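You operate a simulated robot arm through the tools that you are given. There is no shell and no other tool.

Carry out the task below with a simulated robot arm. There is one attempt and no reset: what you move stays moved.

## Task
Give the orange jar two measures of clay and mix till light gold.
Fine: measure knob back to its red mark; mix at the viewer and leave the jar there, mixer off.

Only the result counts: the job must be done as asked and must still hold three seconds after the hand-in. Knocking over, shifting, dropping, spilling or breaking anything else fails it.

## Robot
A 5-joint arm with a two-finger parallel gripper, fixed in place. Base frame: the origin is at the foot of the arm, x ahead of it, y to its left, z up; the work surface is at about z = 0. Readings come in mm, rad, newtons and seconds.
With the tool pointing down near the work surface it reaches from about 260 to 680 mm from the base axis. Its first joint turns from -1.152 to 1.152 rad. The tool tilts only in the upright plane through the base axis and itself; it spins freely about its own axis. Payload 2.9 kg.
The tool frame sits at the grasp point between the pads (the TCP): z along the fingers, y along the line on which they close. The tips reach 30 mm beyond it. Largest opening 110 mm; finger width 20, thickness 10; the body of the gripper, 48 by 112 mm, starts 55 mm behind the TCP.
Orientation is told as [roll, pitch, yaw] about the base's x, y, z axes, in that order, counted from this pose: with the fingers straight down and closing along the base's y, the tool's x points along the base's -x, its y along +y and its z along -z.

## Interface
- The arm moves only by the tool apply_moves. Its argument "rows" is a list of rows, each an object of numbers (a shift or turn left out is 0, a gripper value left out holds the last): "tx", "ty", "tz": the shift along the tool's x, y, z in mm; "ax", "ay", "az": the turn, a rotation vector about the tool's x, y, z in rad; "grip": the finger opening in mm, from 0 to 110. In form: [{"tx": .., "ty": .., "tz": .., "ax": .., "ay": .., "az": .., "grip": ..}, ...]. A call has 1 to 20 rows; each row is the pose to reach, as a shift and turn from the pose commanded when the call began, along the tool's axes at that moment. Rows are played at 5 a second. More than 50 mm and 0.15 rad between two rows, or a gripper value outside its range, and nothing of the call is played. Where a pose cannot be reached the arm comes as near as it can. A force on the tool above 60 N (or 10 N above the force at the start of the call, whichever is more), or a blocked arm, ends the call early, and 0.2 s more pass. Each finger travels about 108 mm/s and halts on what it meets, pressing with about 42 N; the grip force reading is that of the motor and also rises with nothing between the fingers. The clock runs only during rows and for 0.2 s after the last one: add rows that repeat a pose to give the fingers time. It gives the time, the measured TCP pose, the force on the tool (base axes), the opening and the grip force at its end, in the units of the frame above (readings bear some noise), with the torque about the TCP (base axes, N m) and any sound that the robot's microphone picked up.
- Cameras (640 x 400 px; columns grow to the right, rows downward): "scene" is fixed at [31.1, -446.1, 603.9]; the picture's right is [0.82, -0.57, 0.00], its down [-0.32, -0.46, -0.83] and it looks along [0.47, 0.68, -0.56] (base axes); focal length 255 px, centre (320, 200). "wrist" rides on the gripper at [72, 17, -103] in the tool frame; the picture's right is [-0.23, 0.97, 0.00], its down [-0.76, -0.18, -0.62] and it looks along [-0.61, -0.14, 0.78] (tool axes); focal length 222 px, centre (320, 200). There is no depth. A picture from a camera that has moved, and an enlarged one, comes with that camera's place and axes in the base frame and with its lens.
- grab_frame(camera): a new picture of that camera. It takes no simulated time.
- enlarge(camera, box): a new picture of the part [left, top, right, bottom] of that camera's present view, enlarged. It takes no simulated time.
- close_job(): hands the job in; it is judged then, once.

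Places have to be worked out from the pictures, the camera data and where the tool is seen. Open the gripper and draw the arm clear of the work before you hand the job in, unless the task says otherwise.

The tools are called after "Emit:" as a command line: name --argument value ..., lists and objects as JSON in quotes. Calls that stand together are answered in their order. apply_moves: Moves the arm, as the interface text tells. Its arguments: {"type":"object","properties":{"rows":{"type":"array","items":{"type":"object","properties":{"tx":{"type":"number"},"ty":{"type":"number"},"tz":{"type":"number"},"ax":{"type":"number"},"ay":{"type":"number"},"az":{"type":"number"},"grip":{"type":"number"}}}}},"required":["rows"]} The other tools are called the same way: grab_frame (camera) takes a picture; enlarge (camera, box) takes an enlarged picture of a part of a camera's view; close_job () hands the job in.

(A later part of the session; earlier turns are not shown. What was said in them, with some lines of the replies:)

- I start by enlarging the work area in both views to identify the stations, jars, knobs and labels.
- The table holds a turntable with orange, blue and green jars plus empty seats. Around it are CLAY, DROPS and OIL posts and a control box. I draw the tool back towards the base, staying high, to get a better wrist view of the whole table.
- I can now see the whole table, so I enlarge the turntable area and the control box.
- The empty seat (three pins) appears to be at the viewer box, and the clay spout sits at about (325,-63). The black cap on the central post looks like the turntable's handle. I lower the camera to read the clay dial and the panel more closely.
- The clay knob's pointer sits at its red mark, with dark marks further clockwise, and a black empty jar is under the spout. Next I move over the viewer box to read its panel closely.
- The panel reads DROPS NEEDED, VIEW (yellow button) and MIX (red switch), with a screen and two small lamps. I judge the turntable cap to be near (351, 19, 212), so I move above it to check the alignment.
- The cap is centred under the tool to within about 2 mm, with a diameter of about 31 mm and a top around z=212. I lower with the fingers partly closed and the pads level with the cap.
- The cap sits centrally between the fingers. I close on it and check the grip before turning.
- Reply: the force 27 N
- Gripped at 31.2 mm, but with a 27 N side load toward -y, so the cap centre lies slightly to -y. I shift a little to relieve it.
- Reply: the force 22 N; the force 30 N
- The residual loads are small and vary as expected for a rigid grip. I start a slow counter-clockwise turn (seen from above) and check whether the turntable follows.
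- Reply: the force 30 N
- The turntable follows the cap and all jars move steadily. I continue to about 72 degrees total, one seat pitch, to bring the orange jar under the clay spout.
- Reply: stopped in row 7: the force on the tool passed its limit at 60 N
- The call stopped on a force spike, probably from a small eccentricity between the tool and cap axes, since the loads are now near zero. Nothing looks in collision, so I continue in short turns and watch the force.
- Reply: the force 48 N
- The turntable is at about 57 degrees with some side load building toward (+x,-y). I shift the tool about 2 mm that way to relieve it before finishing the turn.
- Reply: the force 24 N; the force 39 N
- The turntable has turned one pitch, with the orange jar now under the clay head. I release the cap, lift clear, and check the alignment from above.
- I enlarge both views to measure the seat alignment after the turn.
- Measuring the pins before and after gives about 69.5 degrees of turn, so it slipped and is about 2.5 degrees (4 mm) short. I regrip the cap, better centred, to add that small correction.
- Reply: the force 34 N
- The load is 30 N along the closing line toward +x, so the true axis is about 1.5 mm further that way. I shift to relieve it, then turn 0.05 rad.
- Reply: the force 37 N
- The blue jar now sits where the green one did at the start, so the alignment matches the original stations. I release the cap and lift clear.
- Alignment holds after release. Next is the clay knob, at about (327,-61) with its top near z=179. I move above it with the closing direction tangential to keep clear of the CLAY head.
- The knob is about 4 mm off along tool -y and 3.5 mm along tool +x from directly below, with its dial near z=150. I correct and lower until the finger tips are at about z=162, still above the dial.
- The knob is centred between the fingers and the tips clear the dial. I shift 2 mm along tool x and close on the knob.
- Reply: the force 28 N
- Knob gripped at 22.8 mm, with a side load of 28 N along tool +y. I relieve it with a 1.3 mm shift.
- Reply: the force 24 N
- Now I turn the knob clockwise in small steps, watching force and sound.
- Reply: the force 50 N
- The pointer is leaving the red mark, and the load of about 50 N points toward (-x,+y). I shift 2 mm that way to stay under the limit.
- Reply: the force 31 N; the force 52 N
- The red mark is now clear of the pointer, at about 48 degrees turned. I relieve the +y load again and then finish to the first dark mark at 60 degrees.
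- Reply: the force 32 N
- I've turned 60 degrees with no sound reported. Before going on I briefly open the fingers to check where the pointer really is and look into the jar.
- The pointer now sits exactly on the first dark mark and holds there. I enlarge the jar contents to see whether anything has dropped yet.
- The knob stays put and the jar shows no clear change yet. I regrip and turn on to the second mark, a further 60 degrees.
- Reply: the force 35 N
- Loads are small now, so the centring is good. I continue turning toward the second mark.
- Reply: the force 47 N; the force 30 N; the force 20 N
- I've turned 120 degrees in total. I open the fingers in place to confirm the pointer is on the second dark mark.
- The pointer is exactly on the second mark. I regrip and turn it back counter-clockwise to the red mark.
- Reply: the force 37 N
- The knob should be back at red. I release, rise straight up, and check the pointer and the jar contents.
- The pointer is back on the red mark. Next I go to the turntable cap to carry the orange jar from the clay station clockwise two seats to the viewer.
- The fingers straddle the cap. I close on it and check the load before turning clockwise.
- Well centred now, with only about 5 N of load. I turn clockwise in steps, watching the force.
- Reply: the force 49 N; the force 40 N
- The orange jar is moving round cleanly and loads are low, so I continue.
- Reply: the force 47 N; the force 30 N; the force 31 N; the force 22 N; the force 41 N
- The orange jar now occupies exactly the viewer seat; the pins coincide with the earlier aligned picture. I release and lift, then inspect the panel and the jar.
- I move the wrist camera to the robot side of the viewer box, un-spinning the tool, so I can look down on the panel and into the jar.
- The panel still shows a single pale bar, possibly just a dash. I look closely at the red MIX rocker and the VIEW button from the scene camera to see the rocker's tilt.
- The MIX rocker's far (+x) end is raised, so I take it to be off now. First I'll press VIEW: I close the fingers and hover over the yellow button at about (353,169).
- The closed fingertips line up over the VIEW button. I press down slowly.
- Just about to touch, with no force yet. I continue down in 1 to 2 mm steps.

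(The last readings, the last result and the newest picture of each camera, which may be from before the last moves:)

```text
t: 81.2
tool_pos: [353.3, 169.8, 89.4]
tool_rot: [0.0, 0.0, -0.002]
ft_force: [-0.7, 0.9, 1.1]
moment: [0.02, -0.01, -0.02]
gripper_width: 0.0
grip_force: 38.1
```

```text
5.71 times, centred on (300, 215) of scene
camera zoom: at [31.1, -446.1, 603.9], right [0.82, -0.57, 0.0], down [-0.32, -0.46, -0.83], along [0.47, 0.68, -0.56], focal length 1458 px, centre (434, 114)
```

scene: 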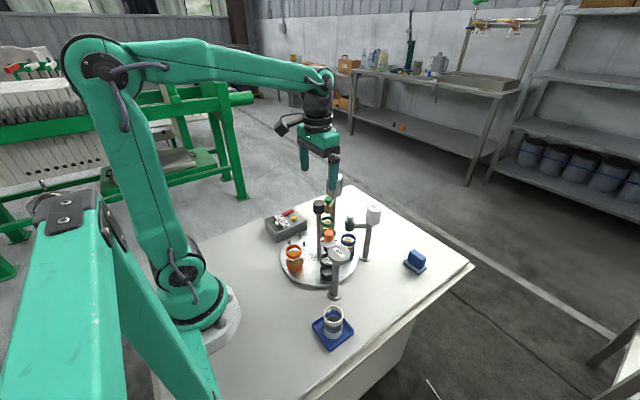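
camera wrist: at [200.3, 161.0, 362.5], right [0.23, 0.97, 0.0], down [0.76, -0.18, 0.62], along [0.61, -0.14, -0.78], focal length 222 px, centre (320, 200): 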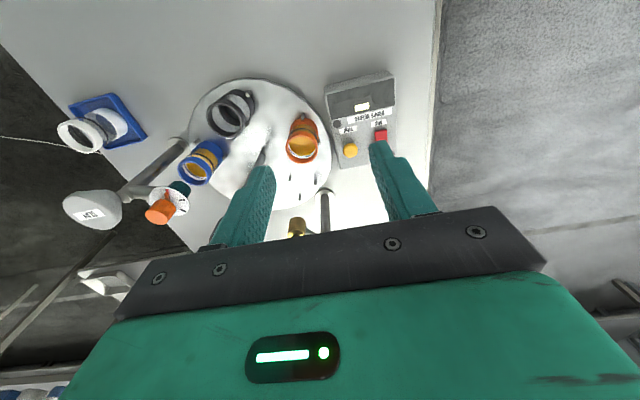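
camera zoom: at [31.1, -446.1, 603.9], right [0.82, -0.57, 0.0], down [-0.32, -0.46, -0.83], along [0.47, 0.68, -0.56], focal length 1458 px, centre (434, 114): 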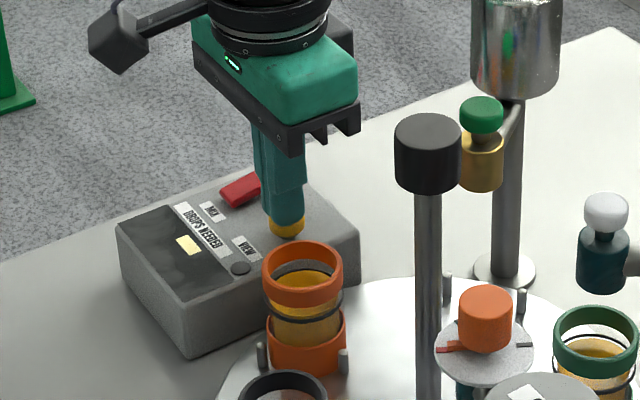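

Emit:
apply_moves --rows '[{"tz": 1}, {"tz": 2}, {"tz": 3}, {"tz": 4}]'

Emit:
enlarge --camera "scene" --box '[260, 180, 340, 250]'

Emit:
enlarge --camera "wrist" --box '[220, 60, 420, 200]'

```text
t: 82.2
tool_pos: [353.3, 168.9, 85.2]
tool_rot: [0.0, 0.0, -0.002]
ft_force: [1.8, -0.6, 3.1]
moment: [-0.02, -0.05, 0.0]
gripper_width: 0.0
grip_force: 37.7
heard: click
```

```text
5.71 times, centred on (300, 215) of scene
camera zoom: at [31.1, -446.1, 603.9], right [0.82, -0.57, 0.0], down [-0.32, -0.46, -0.83], along [0.47, 0.68, -0.56], focal length 1458 px, centre (434, 114)
```

zoom: 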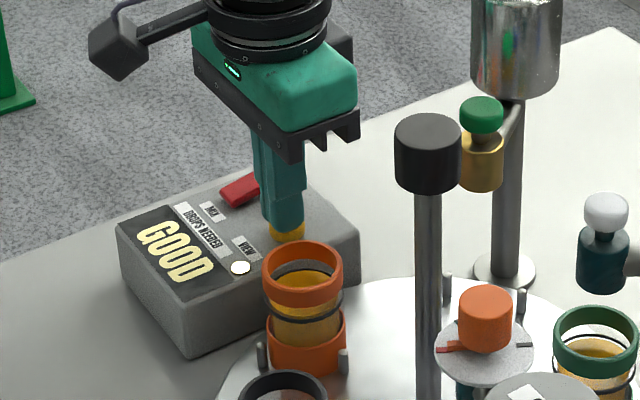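

```text
2.86 times, centred on (320, 130) of wrist
camera zoom: at [279.9, 186.7, 189.7], right [0.23, 0.97, 0.0], down [0.76, -0.18, 0.62], along [0.61, -0.14, -0.78], focal length 635 px, centre (320, 400)
```

zoom: 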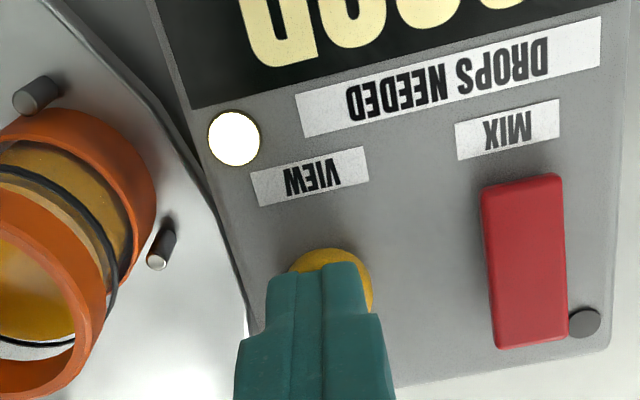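

VIEW clicked: its lamp lit and the display reads "GOOD" for drops needed, so no drops are required. I lift off the button and capture the jar's baseline colour.

Emit:
apply_moves --rows '[{"tz": -5}, {"tz": -20}, {"tz": -30}]'

Emit:
enlarge --camera "scene" --box '[260, 190, 340, 260]'

Emit:
enlarge --camera "scene" --box '[285, 220, 315, 250]'

Emit:
enlarge --camera "scene" --box '[325, 225, 355, 255]'

```text
t: 83.0
tool_pos: [351.9, 168.3, 115.4]
tool_rot: [0.0, 0.001, -0.004]
ft_force: [-0.1, -0.7, 0.7]
moment: [0.0, 0.02, 0.03]
gripper_width: 0.3
grip_force: 37.6
```

```text
5.71 times, centred on (300, 225) of scene
camera zoom: at [31.1, -446.1, 603.9], right [0.82, -0.57, 0.0], down [-0.32, -0.46, -0.83], along [0.47, 0.68, -0.56], focal length 1458 px, centre (434, 57)
```

zoom: 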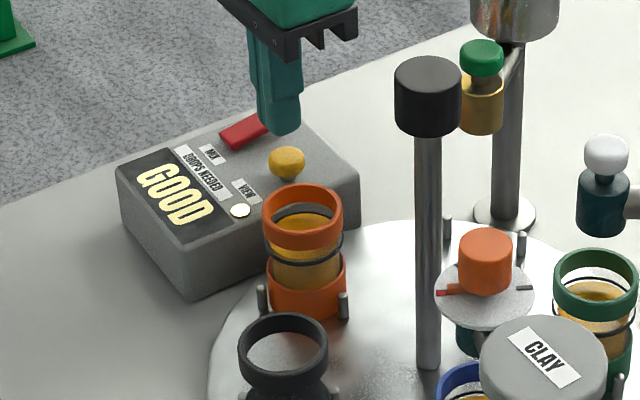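

```text
13.33 times, centred on (300, 235) of scene
camera zoom: at [31.1, -446.1, 603.9], right [0.82, -0.57, 0.0], down [-0.32, -0.46, -0.83], along [0.47, 0.68, -0.56], focal length 3401 px, centre (587, -267)
```

zoom: 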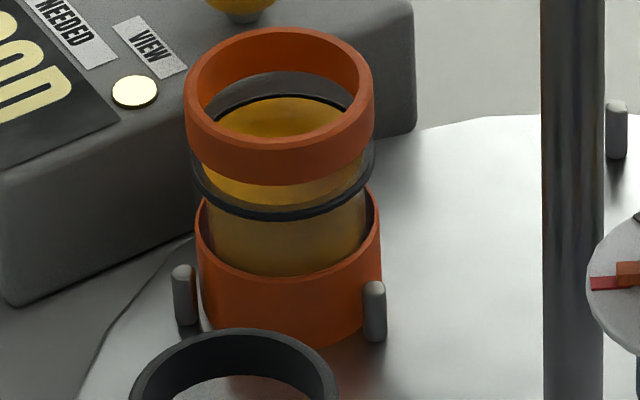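

```text
13.33 times, centred on (340, 240) of scene
camera zoom: at [31.1, -446.1, 603.9], right [0.82, -0.57, 0.0], down [-0.32, -0.46, -0.83], along [0.47, 0.68, -0.56], focal length 3401 px, centre (53, -333)
```

zoom: 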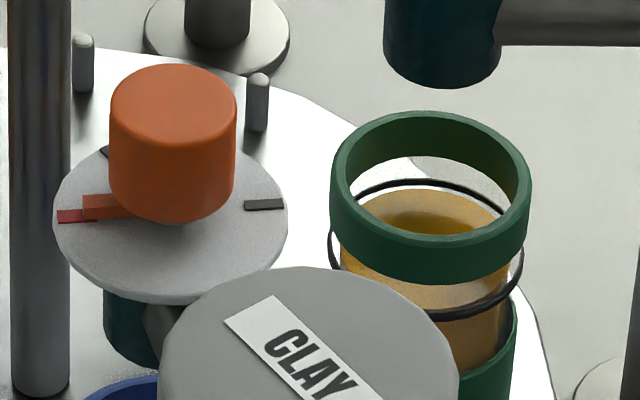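

The display stays on GOOD and the jar is deep gold. Next I hover over the raised (+x) end of the red MIX rocker, at about (369,215,64).

Emit:
apply_moves --rows '[{"tx": -16.2, "ty": 46.5, "grip": 0}, {"tx": -16.2, "ty": 46.5, "grip": 0}, {"tx": -16.2, "ty": 46.5, "tz": 12, "grip": 0}]'

Emit:
enlarge --camera "wrist" --box '[220, 80, 420, 220]'

Emit:
enlarge --camera "scene" --box '[260, 180, 340, 250]'

```text
t: 83.8
tool_pos: [367.6, 214.8, 102.2]
tool_rot: [0.001, 0.002, -0.002]
ft_force: [0.3, 0.7, 0.3]
moment: [0.01, -0.02, 0.01]
gripper_width: 0.2
grip_force: 38.2
```

```text
2.86 times, centred on (320, 150) of wrist
camera zoom: at [296.2, 232.6, 205.6], right [0.23, 0.97, 0.0], down [0.76, -0.18, 0.62], along [0.61, -0.14, -0.78], focal length 635 px, centre (320, 343)
```

zoom: 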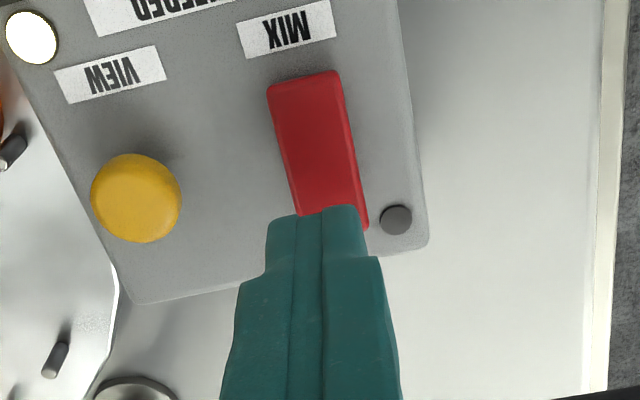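

```text
5.71 times, centred on (300, 215) of scene
camera zoom: at [31.1, -446.1, 603.9], right [0.82, -0.57, 0.0], down [-0.32, -0.46, -0.83], along [0.47, 0.68, -0.56], focal length 1458 px, centre (434, 114)
```

zoom: 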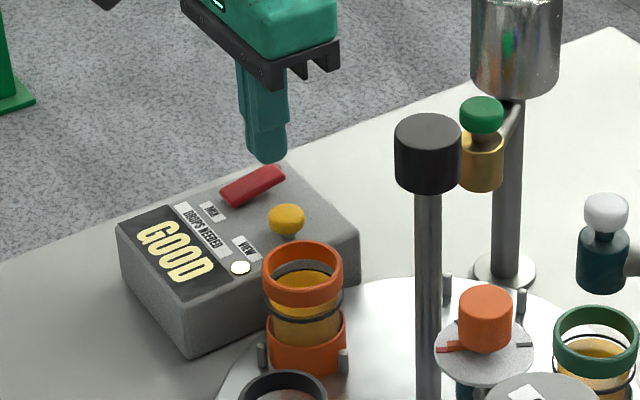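

The fingertip is over the raised far end of the rocker. I press down in steps until it clicks.

Emit:
apply_moves --rows '[{"tz": 6}, {"tz": 9}, {"tz": 11}, {"tz": 13}]'

Emit:
enlarge --camera "scene" --box '[260, 180, 340, 250]'

```text
t: 84.8
tool_pos: [369.1, 214.7, 88.6]
tool_rot: [0.0, 0.002, -0.003]
ft_force: [1.3, 1.0, 0.2]
moment: [-0.04, 0.0, 0.0]
gripper_width: 0.1
grip_force: 37.6
```

```text
5.71 times, centred on (300, 215) of scene
camera zoom: at [31.1, -446.1, 603.9], right [0.82, -0.57, 0.0], down [-0.32, -0.46, -0.83], along [0.47, 0.68, -0.56], focal length 1458 px, centre (434, 114)
```

zoom: 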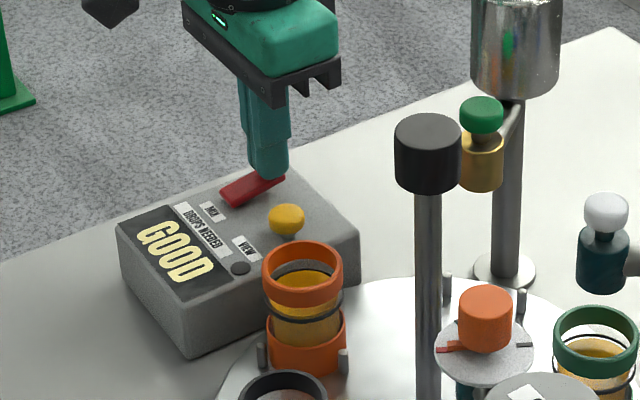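

No contact force yet; the tip is at about z=58. I continue down.

Emit:
apply_moves --rows '[{"tz": 1.5}, {"tz": 3}, {"tz": 4.5}]'

Emit:
enlarge --camera "scene" --box '[260, 180, 340, 250]'

```text
t: 85.6
tool_pos: [369.8, 215.2, 86.5]
tool_rot: [-0.001, -0.001, -0.001]
ft_force: [0.7, -1.2, 3.4]
moment: [0.0, 0.0, 0.04]
gripper_width: 0.1
grip_force: 37.8
```

```text
5.71 times, centred on (300, 215) of scene
camera zoom: at [31.1, -446.1, 603.9], right [0.82, -0.57, 0.0], down [-0.32, -0.46, -0.83], along [0.47, 0.68, -0.56], focal length 1458 px, centre (434, 114)
```

zoom: 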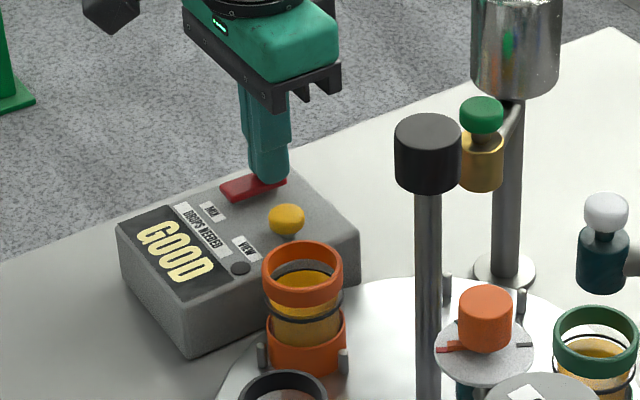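

The rocker is tipping, with light contact. I press a little further to make it switch.

Emit:
apply_moves --rows '[{"tz": 1.5}, {"tz": 3}]'

Emit:
enlarge --camera "scene" --box '[260, 180, 340, 250]'

```text
t: 86.2
tool_pos: [369.3, 215.3, 85.2]
tool_rot: [0.001, -0.003, -0.003]
ft_force: [-6.2, -10.9, 44.5]
moment: [-0.35, 0.62, 0.17]
gripper_width: 0.0
grip_force: 37.6
```

```text
5.71 times, centred on (300, 215) of scene
camera zoom: at [30.8, -446.2, 603.8], right [0.82, -0.57, 0.0], down [-0.32, -0.46, -0.83], along [0.47, 0.68, -0.56], focal length 1458 px, centre (434, 114)
```

zoom: 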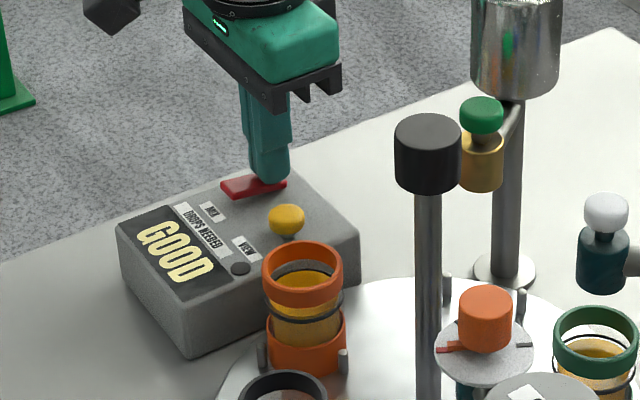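

Emit:
enlarge --camera "wrist" --box '[220, 60, 420, 200]'

Emit:
enlarge --camera "scene" --box '[280, 195, 310, 225]'

```text
2.86 times, centred on (320, 130) of wrist
camera zoom: at [297.1, 233.1, 189.3], right [0.23, 0.97, 0.0], down [0.76, -0.18, 0.62], along [0.61, -0.14, -0.78], focal length 635 px, centre (320, 400)
```

zoom: 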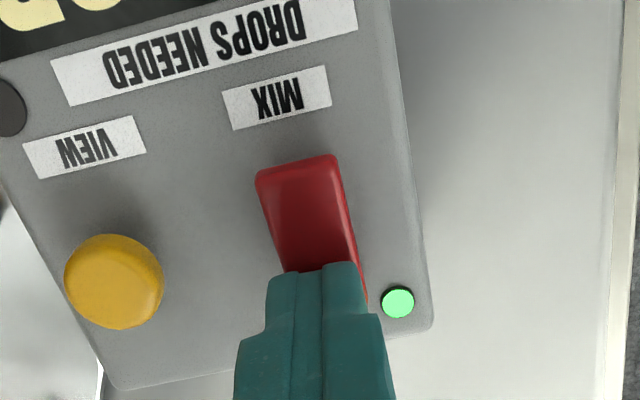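

```text
13.33 times, centred on (295, 210) of scene
camera zoom: at [30.8, -446.2, 603.8], right [0.82, -0.57, 0.0], down [-0.32, -0.46, -0.83], along [0.47, 0.68, -0.56], focal length 3401 px, centre (653, 67)
```

zoom: 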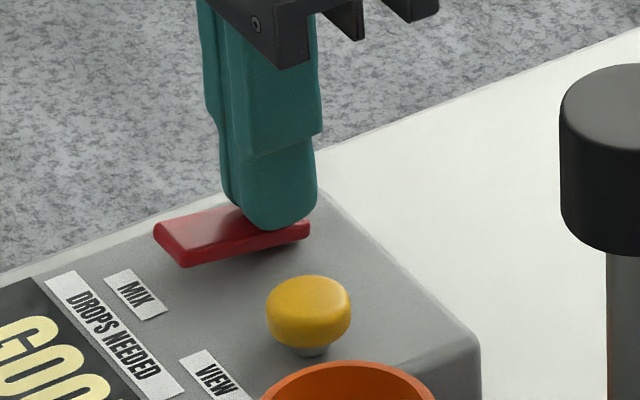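

The MIX lamp is green, so the mixer is running. I lift and hover over the now-raised near (-x) end, ready to switch off, and watch the jar's colour.

Emit:
apply_moves --rows '[{"tz": -20}, {"tz": -20, "tx": 29.5}]'

Emit:
enlarge --camera "scene" --box '[285, 220, 315, 250]'

Emit:
enlarge --camera "wrist" --box '[120, 60, 420, 220]'

```text
t: 86.8
tool_pos: [336.6, 216.1, 103.1]
tool_rot: [0.0, 0.002, 0.0]
ft_force: [-0.5, 0.1, 0.0]
moment: [0.0, -0.01, -0.02]
gripper_width: 0.2
grip_force: 37.7
```

```text
13.33 times, centred on (300, 235) of scene
camera zoom: at [31.1, -446.1, 603.9], right [0.82, -0.57, 0.0], down [-0.32, -0.46, -0.83], along [0.47, 0.68, -0.56], focal length 3401 px, centre (587, -267)
```

zoom: 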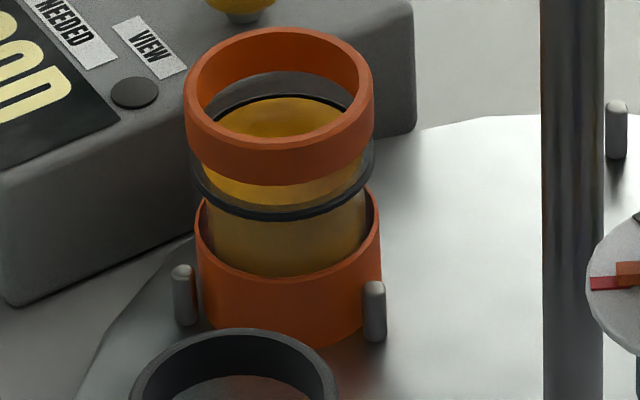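

```text
2.13 times, centred on (270, 140) of wrist
camera zoom: at [265.7, 234.3, 206.8], right [0.23, 0.97, 0.0], down [0.76, -0.18, 0.62], along [0.61, -0.14, -0.78], focal length 474 px, centre (427, 328)
```

zoom: 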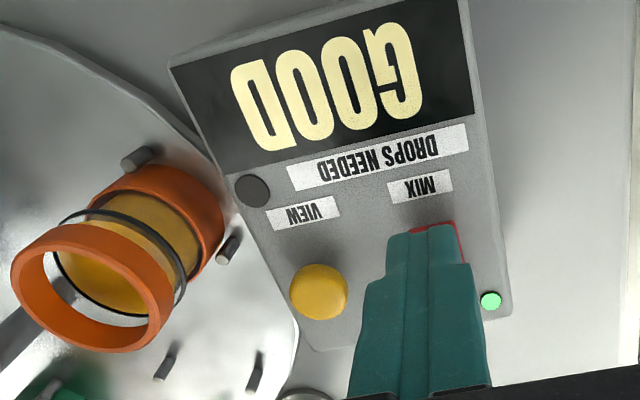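

At about 1 s of mixing there's no visible colour change. I wait in short holds, checking the jar each time.

Emit:
apply_moves --rows '[{"tx": -2}, {"tx": -2}, {"tx": -2}, {"tx": -2}]'

Emit:
enlarge --camera "scene" --box '[285, 220, 315, 250]'

Emit:
enlarge --camera "wrist" --box '[120, 60, 420, 220]'

```text
t: 87.8
tool_pos: [342.1, 216.5, 104.3]
tool_rot: [0.001, -0.001, -0.001]
ft_force: [-0.3, 0.4, 0.2]
moment: [-0.01, -0.01, 0.02]
gripper_width: 0.2
grip_force: 37.6
```

```text
13.33 times, centred on (300, 235) of scene
camera zoom: at [31.1, -446.1, 603.9], right [0.82, -0.57, 0.0], down [-0.32, -0.46, -0.83], along [0.47, 0.68, -0.56], focal length 3401 px, centre (587, -267)
```

zoom: 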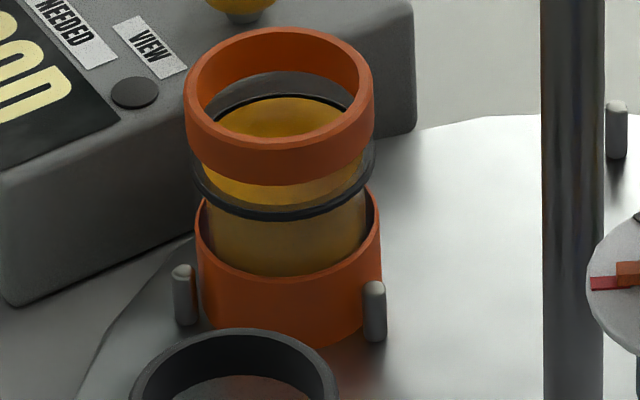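

```text
2.13 times, centred on (270, 140) of wrist
camera zoom: at [268.5, 234.2, 207.4], right [0.23, 0.97, 0.0], down [0.76, -0.18, 0.62], along [0.61, -0.14, -0.78], focal length 474 px, centre (427, 328)
```

zoom: 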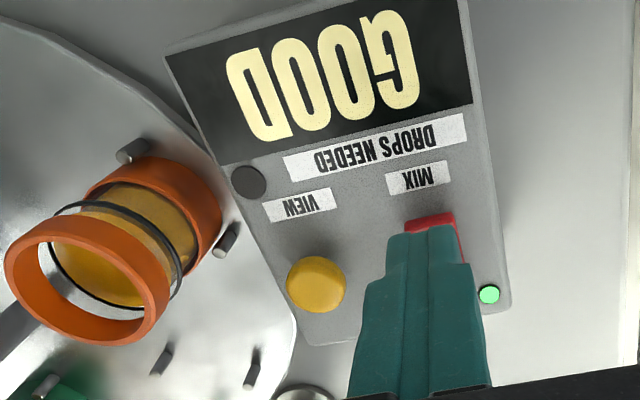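

Emit:
apply_moves --rows '[{"tx": 0}, {"tx": 0}, {"tx": 0}, {"tx": 0}]'

Emit:
enlarge --camera "scene" --box '[285, 220, 315, 250]'

Emit:
enlarge --camera "wrist" --box '[120, 60, 420, 220]'

```text
t: 88.8
tool_pos: [340.0, 215.7, 103.8]
tool_rot: [-0.001, 0.0, -0.002]
ft_force: [-0.3, 0.5, 0.2]
moment: [-0.02, -0.01, 0.02]
gripper_width: 0.0
grip_force: 37.5
```

```text
13.33 times, centred on (300, 235) of scene
camera zoom: at [31.1, -446.1, 603.9], right [0.82, -0.57, 0.0], down [-0.32, -0.46, -0.83], along [0.47, 0.68, -0.56], focal length 3401 px, centre (587, -267)
```

zoom: 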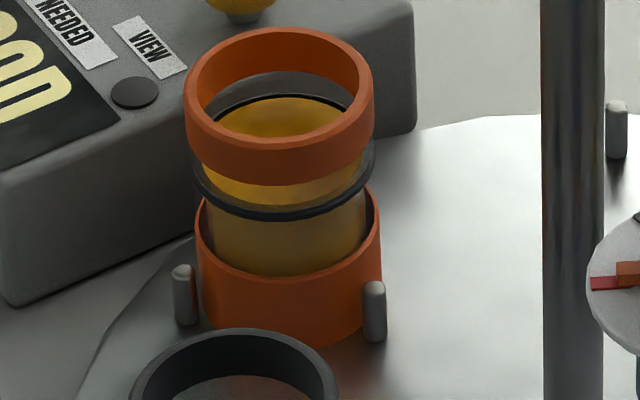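

```text
2.13 times, centred on (270, 140) of wrist
camera zoom: at [268.5, 234.2, 207.4], right [0.23, 0.97, 0.0], down [0.76, -0.18, 0.62], along [0.61, -0.14, -0.78], focal length 474 px, centre (427, 328)
```

zoom: 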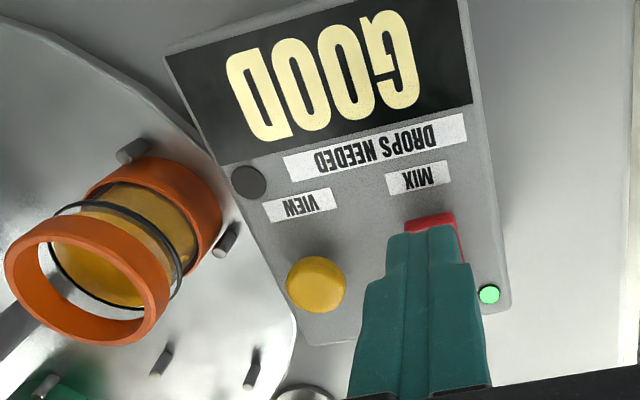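

Emit:
apply_moves --rows '[{"tx": 0}, {"tx": 0}, {"tx": 0}, {"tx": 0}, {"tx": 0}, {"tx": 0}]'

Emit:
enlarge --camera "scene" --box '[285, 220, 315, 250]'

Emit:
enlarge --camera "wrist" --box '[120, 60, 420, 220]'

```text
t: 90.2
tool_pos: [339.7, 216.3, 105.0]
tool_rot: [0.001, -0.001, -0.001]
ft_force: [-0.6, -0.6, -0.2]
moment: [-0.02, 0.02, 0.01]
gripper_width: 0.0
grip_force: 37.2
```

```text
13.33 times, centred on (300, 235) of scene
camera zoom: at [31.1, -446.1, 603.9], right [0.82, -0.57, 0.0], down [-0.32, -0.46, -0.83], along [0.47, 0.68, -0.56], focal length 3401 px, centre (587, -267)
```

zoom: 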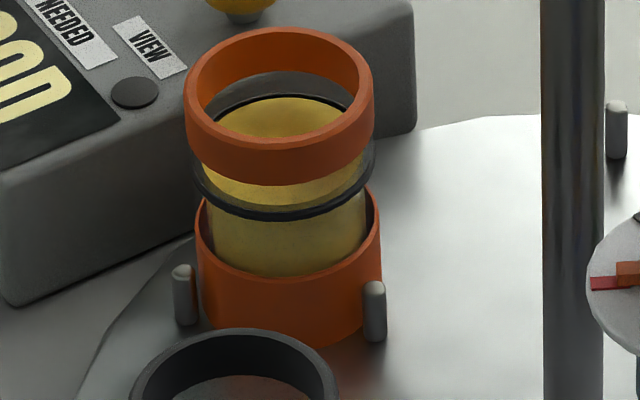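

```text
2.13 times, centred on (270, 140) of wrist
camera zoom: at [268.5, 234.2, 207.4], right [0.23, 0.97, 0.0], down [0.76, -0.18, 0.62], along [0.61, -0.14, -0.78], focal length 474 px, centre (427, 328)
```

zoom: 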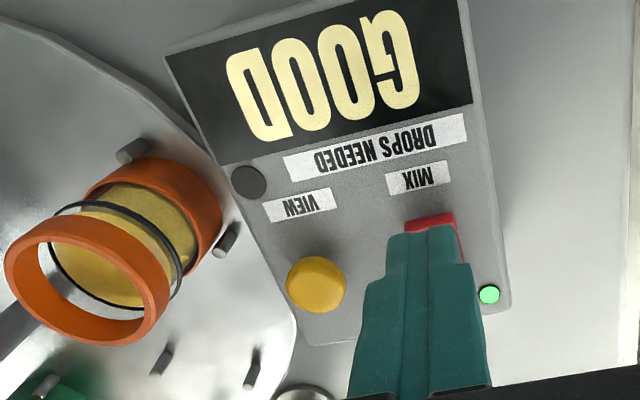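

The colour has visibly changed from deep gold to a paler gold at about 4 s of mixing. I switch off now by pressing the raised near end; I can always resume if it proves too little.

Emit:
apply_moves --rows '[{"tz": 14}, {"tz": 18}, {"tz": 20.5}]'

Emit:
enlarge --camera "wrist" --box '[120, 60, 420, 220]'

Emit:
enlarge --camera "scene" --box '[270, 190, 320, 250]'

```text
t: 91.0
tool_pos: [338.9, 215.0, 84.6]
tool_rot: [0.0, 0.003, -0.004]
ft_force: [-20.3, -10.9, 45.7]
moment: [-0.33, 0.17, -0.11]
gripper_width: 0.0
grip_force: 37.5
```

```text
2.13 times, centred on (270, 140) of wrist
camera zoom: at [267.7, 233.4, 188.4], right [0.23, 0.97, 0.0], down [0.76, -0.18, 0.62], along [0.61, -0.14, -0.78], focal length 474 px, centre (427, 328)
```

zoom: 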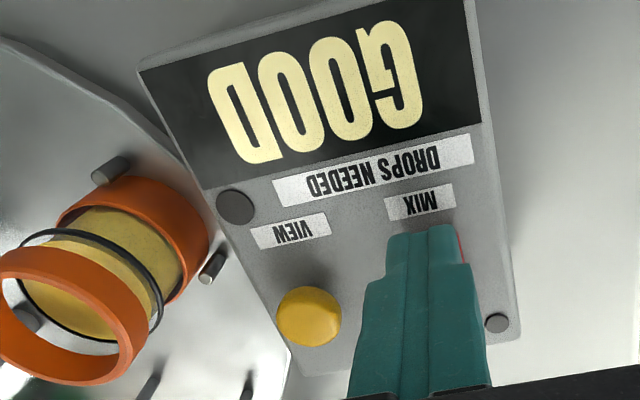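

```text
6.67 times, centred on (295, 220) of scene
camera zoom: at [30.8, -446.2, 603.8], right [0.82, -0.57, 0.0], down [-0.32, -0.46, -0.83], along [0.47, 0.68, -0.56], focal length 1701 px, centre (487, 67)
```

zoom: 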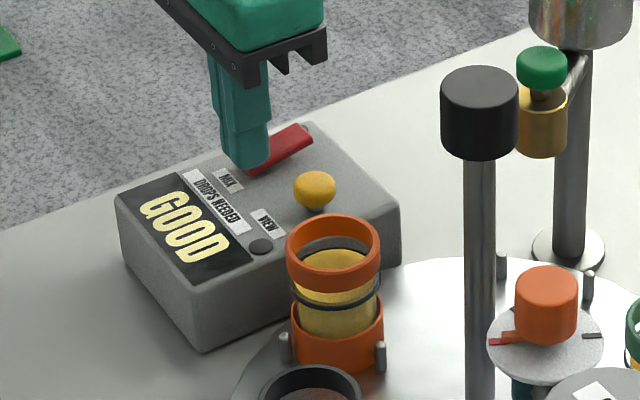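

The MIX lamp is off and the rocker is back in its original tilt. I lift off and compare the jar's colour with the other, unmixed jars.

Emit:
apply_moves --rows '[{"tz": -20}, {"tz": -60}, {"tz": -110}, {"tz": -150}, {"tz": -150}]'

Emit:
grab_frame --camera "wrist"

Emit:
enlarge --camera "scene" --box '[275, 205, 375, 285]'

Emit:
enlarge --camera "scene" --box '[285, 220, 315, 250]'

```text
t: 92.2
tool_pos: [338.5, 215.2, 232.7]
tool_rot: [0.0, 0.0, -0.001]
ft_force: [0.3, 0.2, 0.2]
moment: [0.01, -0.01, -0.04]
gripper_width: 0.1
grip_force: 37.7
```

```text
taken
camera wrist: at [267.3, 233.4, 336.5], right [0.23, 0.97, 0.0], down [0.76, -0.18, 0.62], along [0.61, -0.14, -0.78], focal length 222 px, centre (320, 200)
```

wrist: 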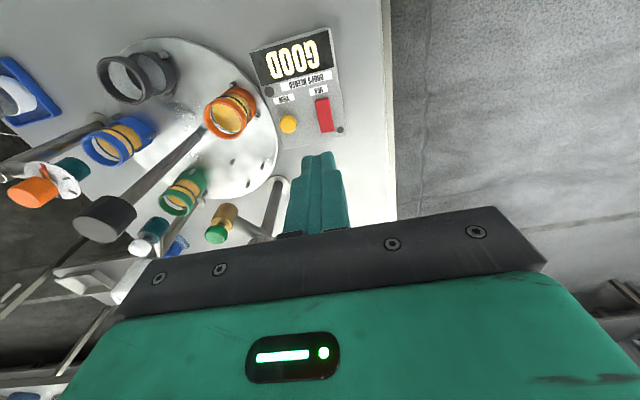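

```text
5.00 times, centred on (325, 245) of scene
camera zoom: at [31.1, -446.1, 603.9], right [0.82, -0.57, 0.0], down [-0.32, -0.46, -0.83], along [0.47, 0.68, -0.56], focal length 1276 px, centre (295, -25)
```

zoom: 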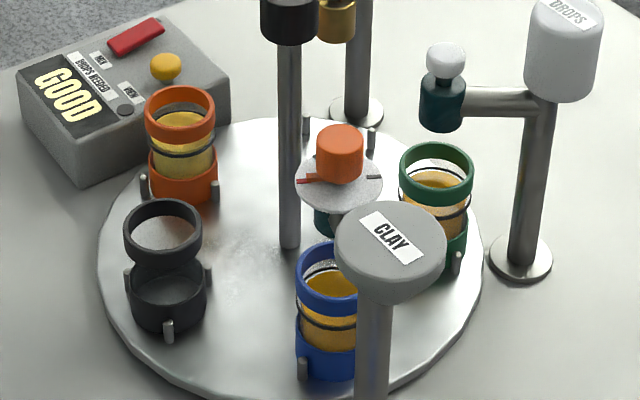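

```text
13.33 times, centred on (300, 235) of scene
camera zoom: at [31.1, -446.1, 603.9], right [0.82, -0.57, 0.0], down [-0.32, -0.46, -0.83], along [0.47, 0.68, -0.56], focal length 3401 px, centre (587, -267)
```

zoom: 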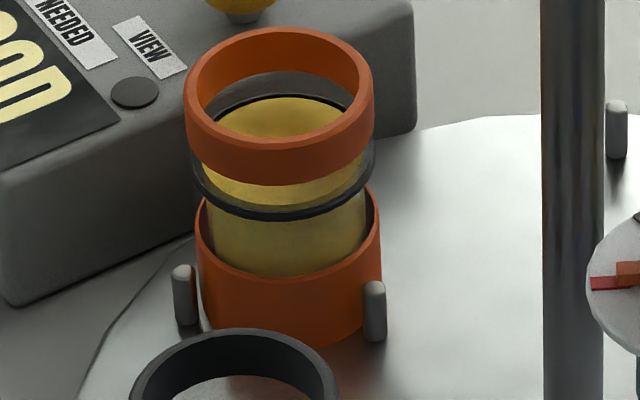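

I take close-ups of the orange jar and an unmixed jar in this same view to judge the colour.

Emit:
enlarge --camera "wrist" --box '[195, 75, 275, 145]'

Emit:
enlarge --camera "wrist" --box '[75, 105, 215, 220]'

Emit:
enlarge --camera "wrist" --box '[245, 25, 355, 155]'

```text
5.71 times, centred on (235, 110) of wrist
camera zoom: at [267.3, 233.4, 336.5], right [0.23, 0.97, 0.0], down [0.76, -0.18, 0.62], along [0.61, -0.14, -0.78], focal length 1269 px, centre (806, 714)
```

zoom: 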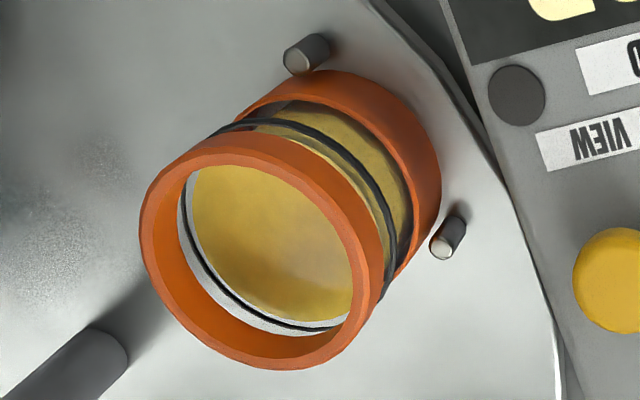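

```text
3.48 times, centred on (145, 162) of wrist
camera zoom: at [267.3, 233.4, 336.5], right [0.23, 0.97, 0.0], down [0.76, -0.18, 0.62], along [0.61, -0.14, -0.78], focal length 773 px, centre (929, 330)
```

zoom: 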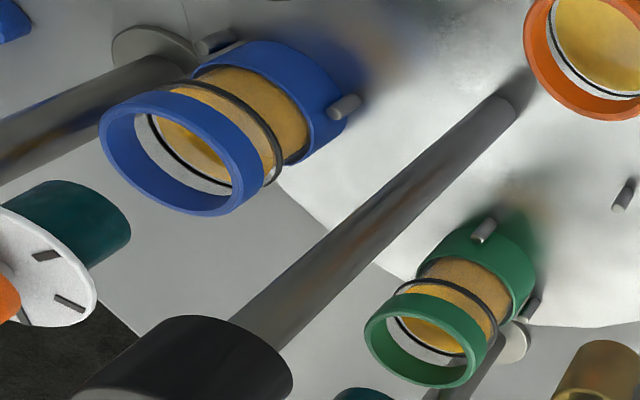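

```text
3.08 times, centred on (300, 90) of wrist
camera zoom: at [267.3, 233.4, 336.5], right [0.23, 0.97, 0.0], down [0.76, -0.18, 0.62], along [0.61, -0.14, -0.78], focal length 684 px, centre (382, 538)
```

zoom: 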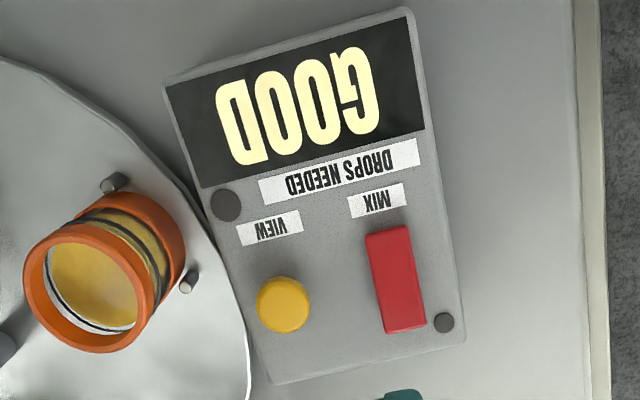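

The contents are now clearly paler and yellower than the deep gold of the blue and green jars, so light gold. I press VIEW once more to see whether the viewer reports anything different after mixing.

Emit:
apply_moves --rows '[{"tx": -14.3, "ty": -46.2, "grip": 0}, {"tx": -14.3, "ty": -46.2, "tz": 45}, {"tx": -14.3, "ty": -46.2, "tz": 90}, {"tx": -14.3, "ty": -46.2, "tz": 125}, {"tx": -14.3, "ty": -46.2, "tz": 138}, {"tx": -14.3, "ty": -46.2, "tz": 143}, {"tx": -14.3, "ty": -46.2, "tz": 146}, {"tx": -14.3, "ty": -46.2, "tz": 147.5}]'

Emit:
enlarge --camera "scene" --box '[260, 190, 340, 260]'

```text
t: 94.0
tool_pos: [354.8, 168.8, 85.6]
tool_rot: [0.001, 0.003, -0.002]
ft_force: [-5.4, -1.4, 9.5]
moment: [-0.03, 0.16, -0.03]
gripper_width: 0.0
grip_force: 37.4
heard: click
```

```text
5.71 times, centred on (300, 225) of scene
camera zoom: at [31.0, -446.1, 603.9], right [0.82, -0.57, 0.0], down [-0.32, -0.46, -0.83], along [0.47, 0.68, -0.56], focal length 1458 px, centre (434, 57)
```

zoom: 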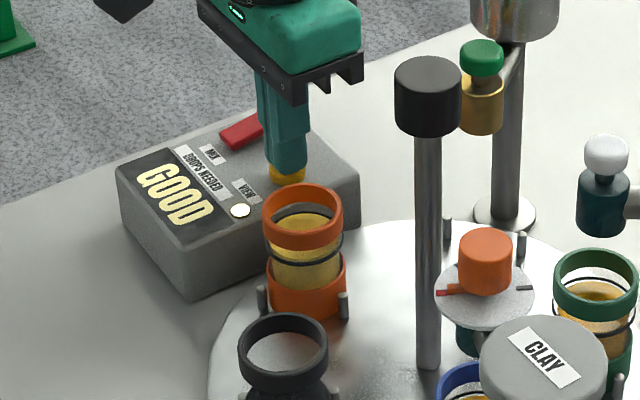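

The viewer again reads GOOD. I lift straight up, open the gripper and draw the arm clear of the work.

Emit:
apply_moves --rows '[{"tz": -10}, {"tz": -50}, {"tz": -100}, {"tz": -150}, {"tz": -200}, {"tz": -250}, {"tz": -290, "grip": 40}, {"tz": -290, "tx": 40, "grip": 80}, {"tz": -290, "tx": 75, "grip": 80}, {"tz": -290, "tx": 75, "grip": 80}]'

Emit:
grab_frame --camera "scene"

Emit:
enlarge --camera "scene" --box '[260, 190, 380, 290]'

Emit:
grab_frame --camera "wrist"

```text
t: 96.2
tool_pos: [280.1, 170.6, 374.8]
tool_rot: [-0.001, 0.0, -0.003]
ft_force: [0.1, -0.6, -0.4]
moment: [0.01, 0.0, 0.02]
gripper_width: 80.2
grip_force: 0.0
```

```text
taken
```

scene: 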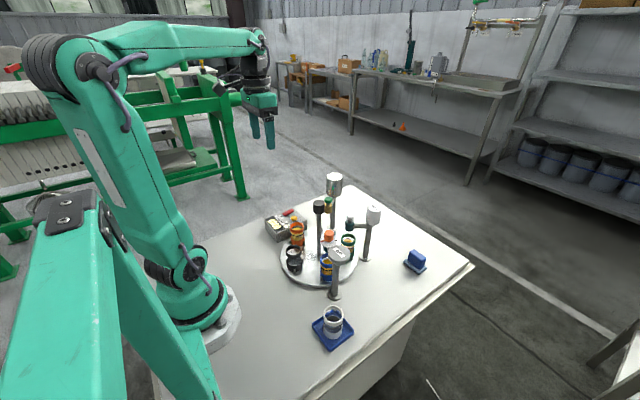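

```text
4.00 times, centred on (320, 240) of scene
camera zoom: at [31.1, -446.1, 603.9], right [0.82, -0.57, 0.0], down [-0.32, -0.46, -0.83], along [0.47, 0.68, -0.56], focal length 1020 px, centre (320, 40)
```

zoom: 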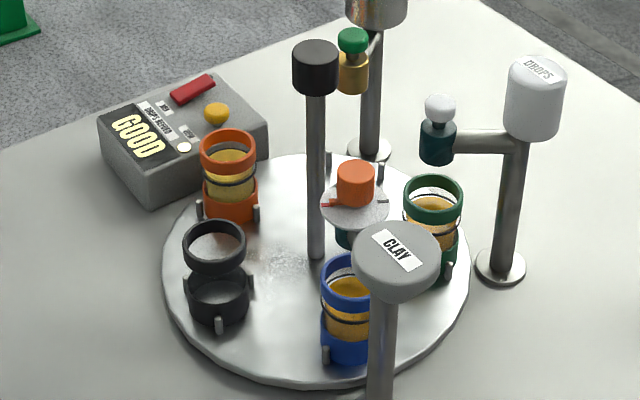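

```text
taken
camera wrist: at [208.5, 188.3, 478.4], right [0.23, 0.97, 0.0], down [0.76, -0.18, 0.62], along [0.61, -0.14, -0.78], focal length 222 px, centre (320, 200)
```

wrist: 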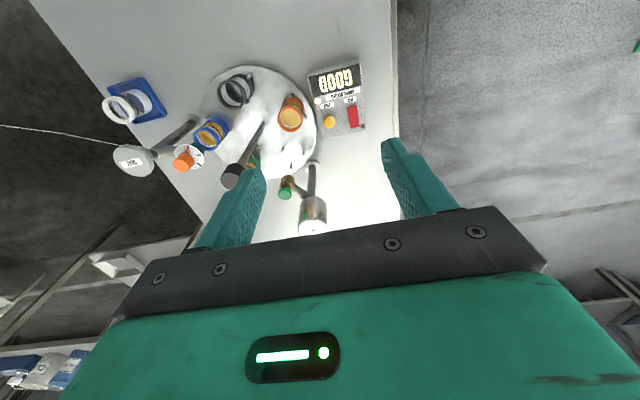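

Everything is standing and the arm is clear. I do a last enlarged check of the knob pointer, the rocker and lamp, and the jar colour against its neighbours.

Emit:
enlarge --camera "scene" --box '[280, 215, 360, 265]'

Emit:
enlarge --camera "wrist" --box '[265, 60, 375, 140]'

Emit:
enlarge --camera "wrist" --box '[165, 100, 245, 180]'

```text
8.00 times, centred on (320, 240) of scene
camera zoom: at [31.1, -446.1, 603.9], right [0.82, -0.57, 0.0], down [-0.32, -0.46, -0.83], along [0.47, 0.68, -0.56], focal length 2041 px, centre (320, -120)
```

zoom: 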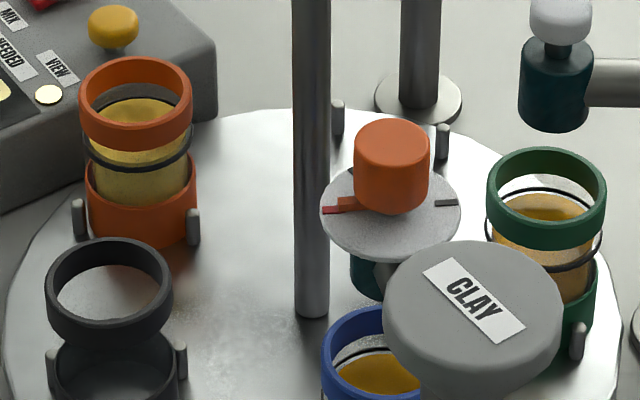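

```text
5.00 times, centred on (320, 100) of wrist
camera zoom: at [208.5, 188.3, 478.4], right [0.23, 0.97, 0.0], down [0.76, -0.18, 0.62], along [0.61, -0.14, -0.78], focal length 1111 px, centre (320, 700)
```

zoom: 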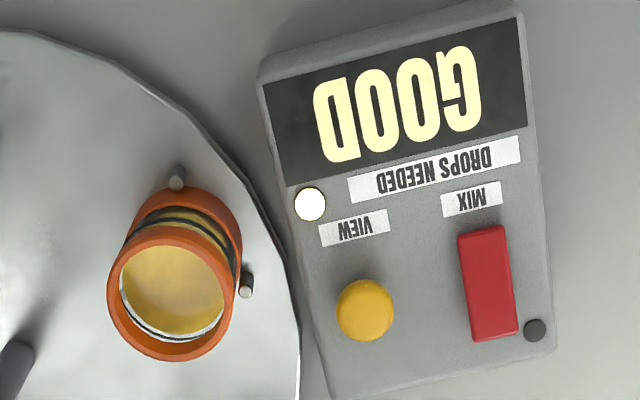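

```text
5.00 times, centred on (205, 140) of wrist
camera zoom: at [208.5, 188.3, 478.4], right [0.23, 0.97, 0.0], down [0.76, -0.18, 0.62], along [0.61, -0.14, -0.78], focal length 1111 px, centre (895, 500)
```

zoom: 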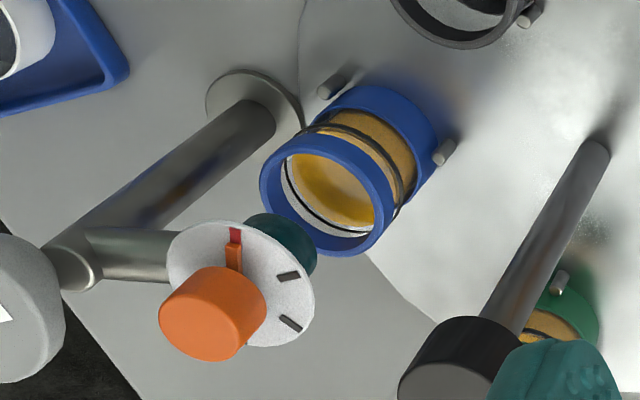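

The knob pointer is on its red mark, the mixer lamp and rocker are off, and the orange jar sits in the viewer seat with light gold contents. All other items are undisturbed and the gripper is open and clear, so I hand the job in.

Emit:
close_job

```text
The job is handed in.
```

The orange jar got two measures of clay and was mixed, and it now sits at the viewer with the mixer off. I handed the job in, and no result came back with the hand-in.

- **Clay:** I turned the measure knob to its second mark and back to red. The pointer was exactly on the mark both times. I couldn't see the clay itself in the jar.
- **Mixing:** the mixer ran for about 4–5 seconds until the contents changed from deep gold to a clearly paler gold, and I switched it off there. I took this as light gold by eye, compared with the unmixed blue and green jars, since nothing on the table gives a reference colour.
- **Viewer:** I pressed VIEW before and after mixing, and the "DROPS NEEDED" display read GOOD both times, so I added no drops.
- **Other items:** nothing was knocked or spilled. The blue, green and black jars went round with the turntable but stayed in their seats. The gripper is open and clear of the work.
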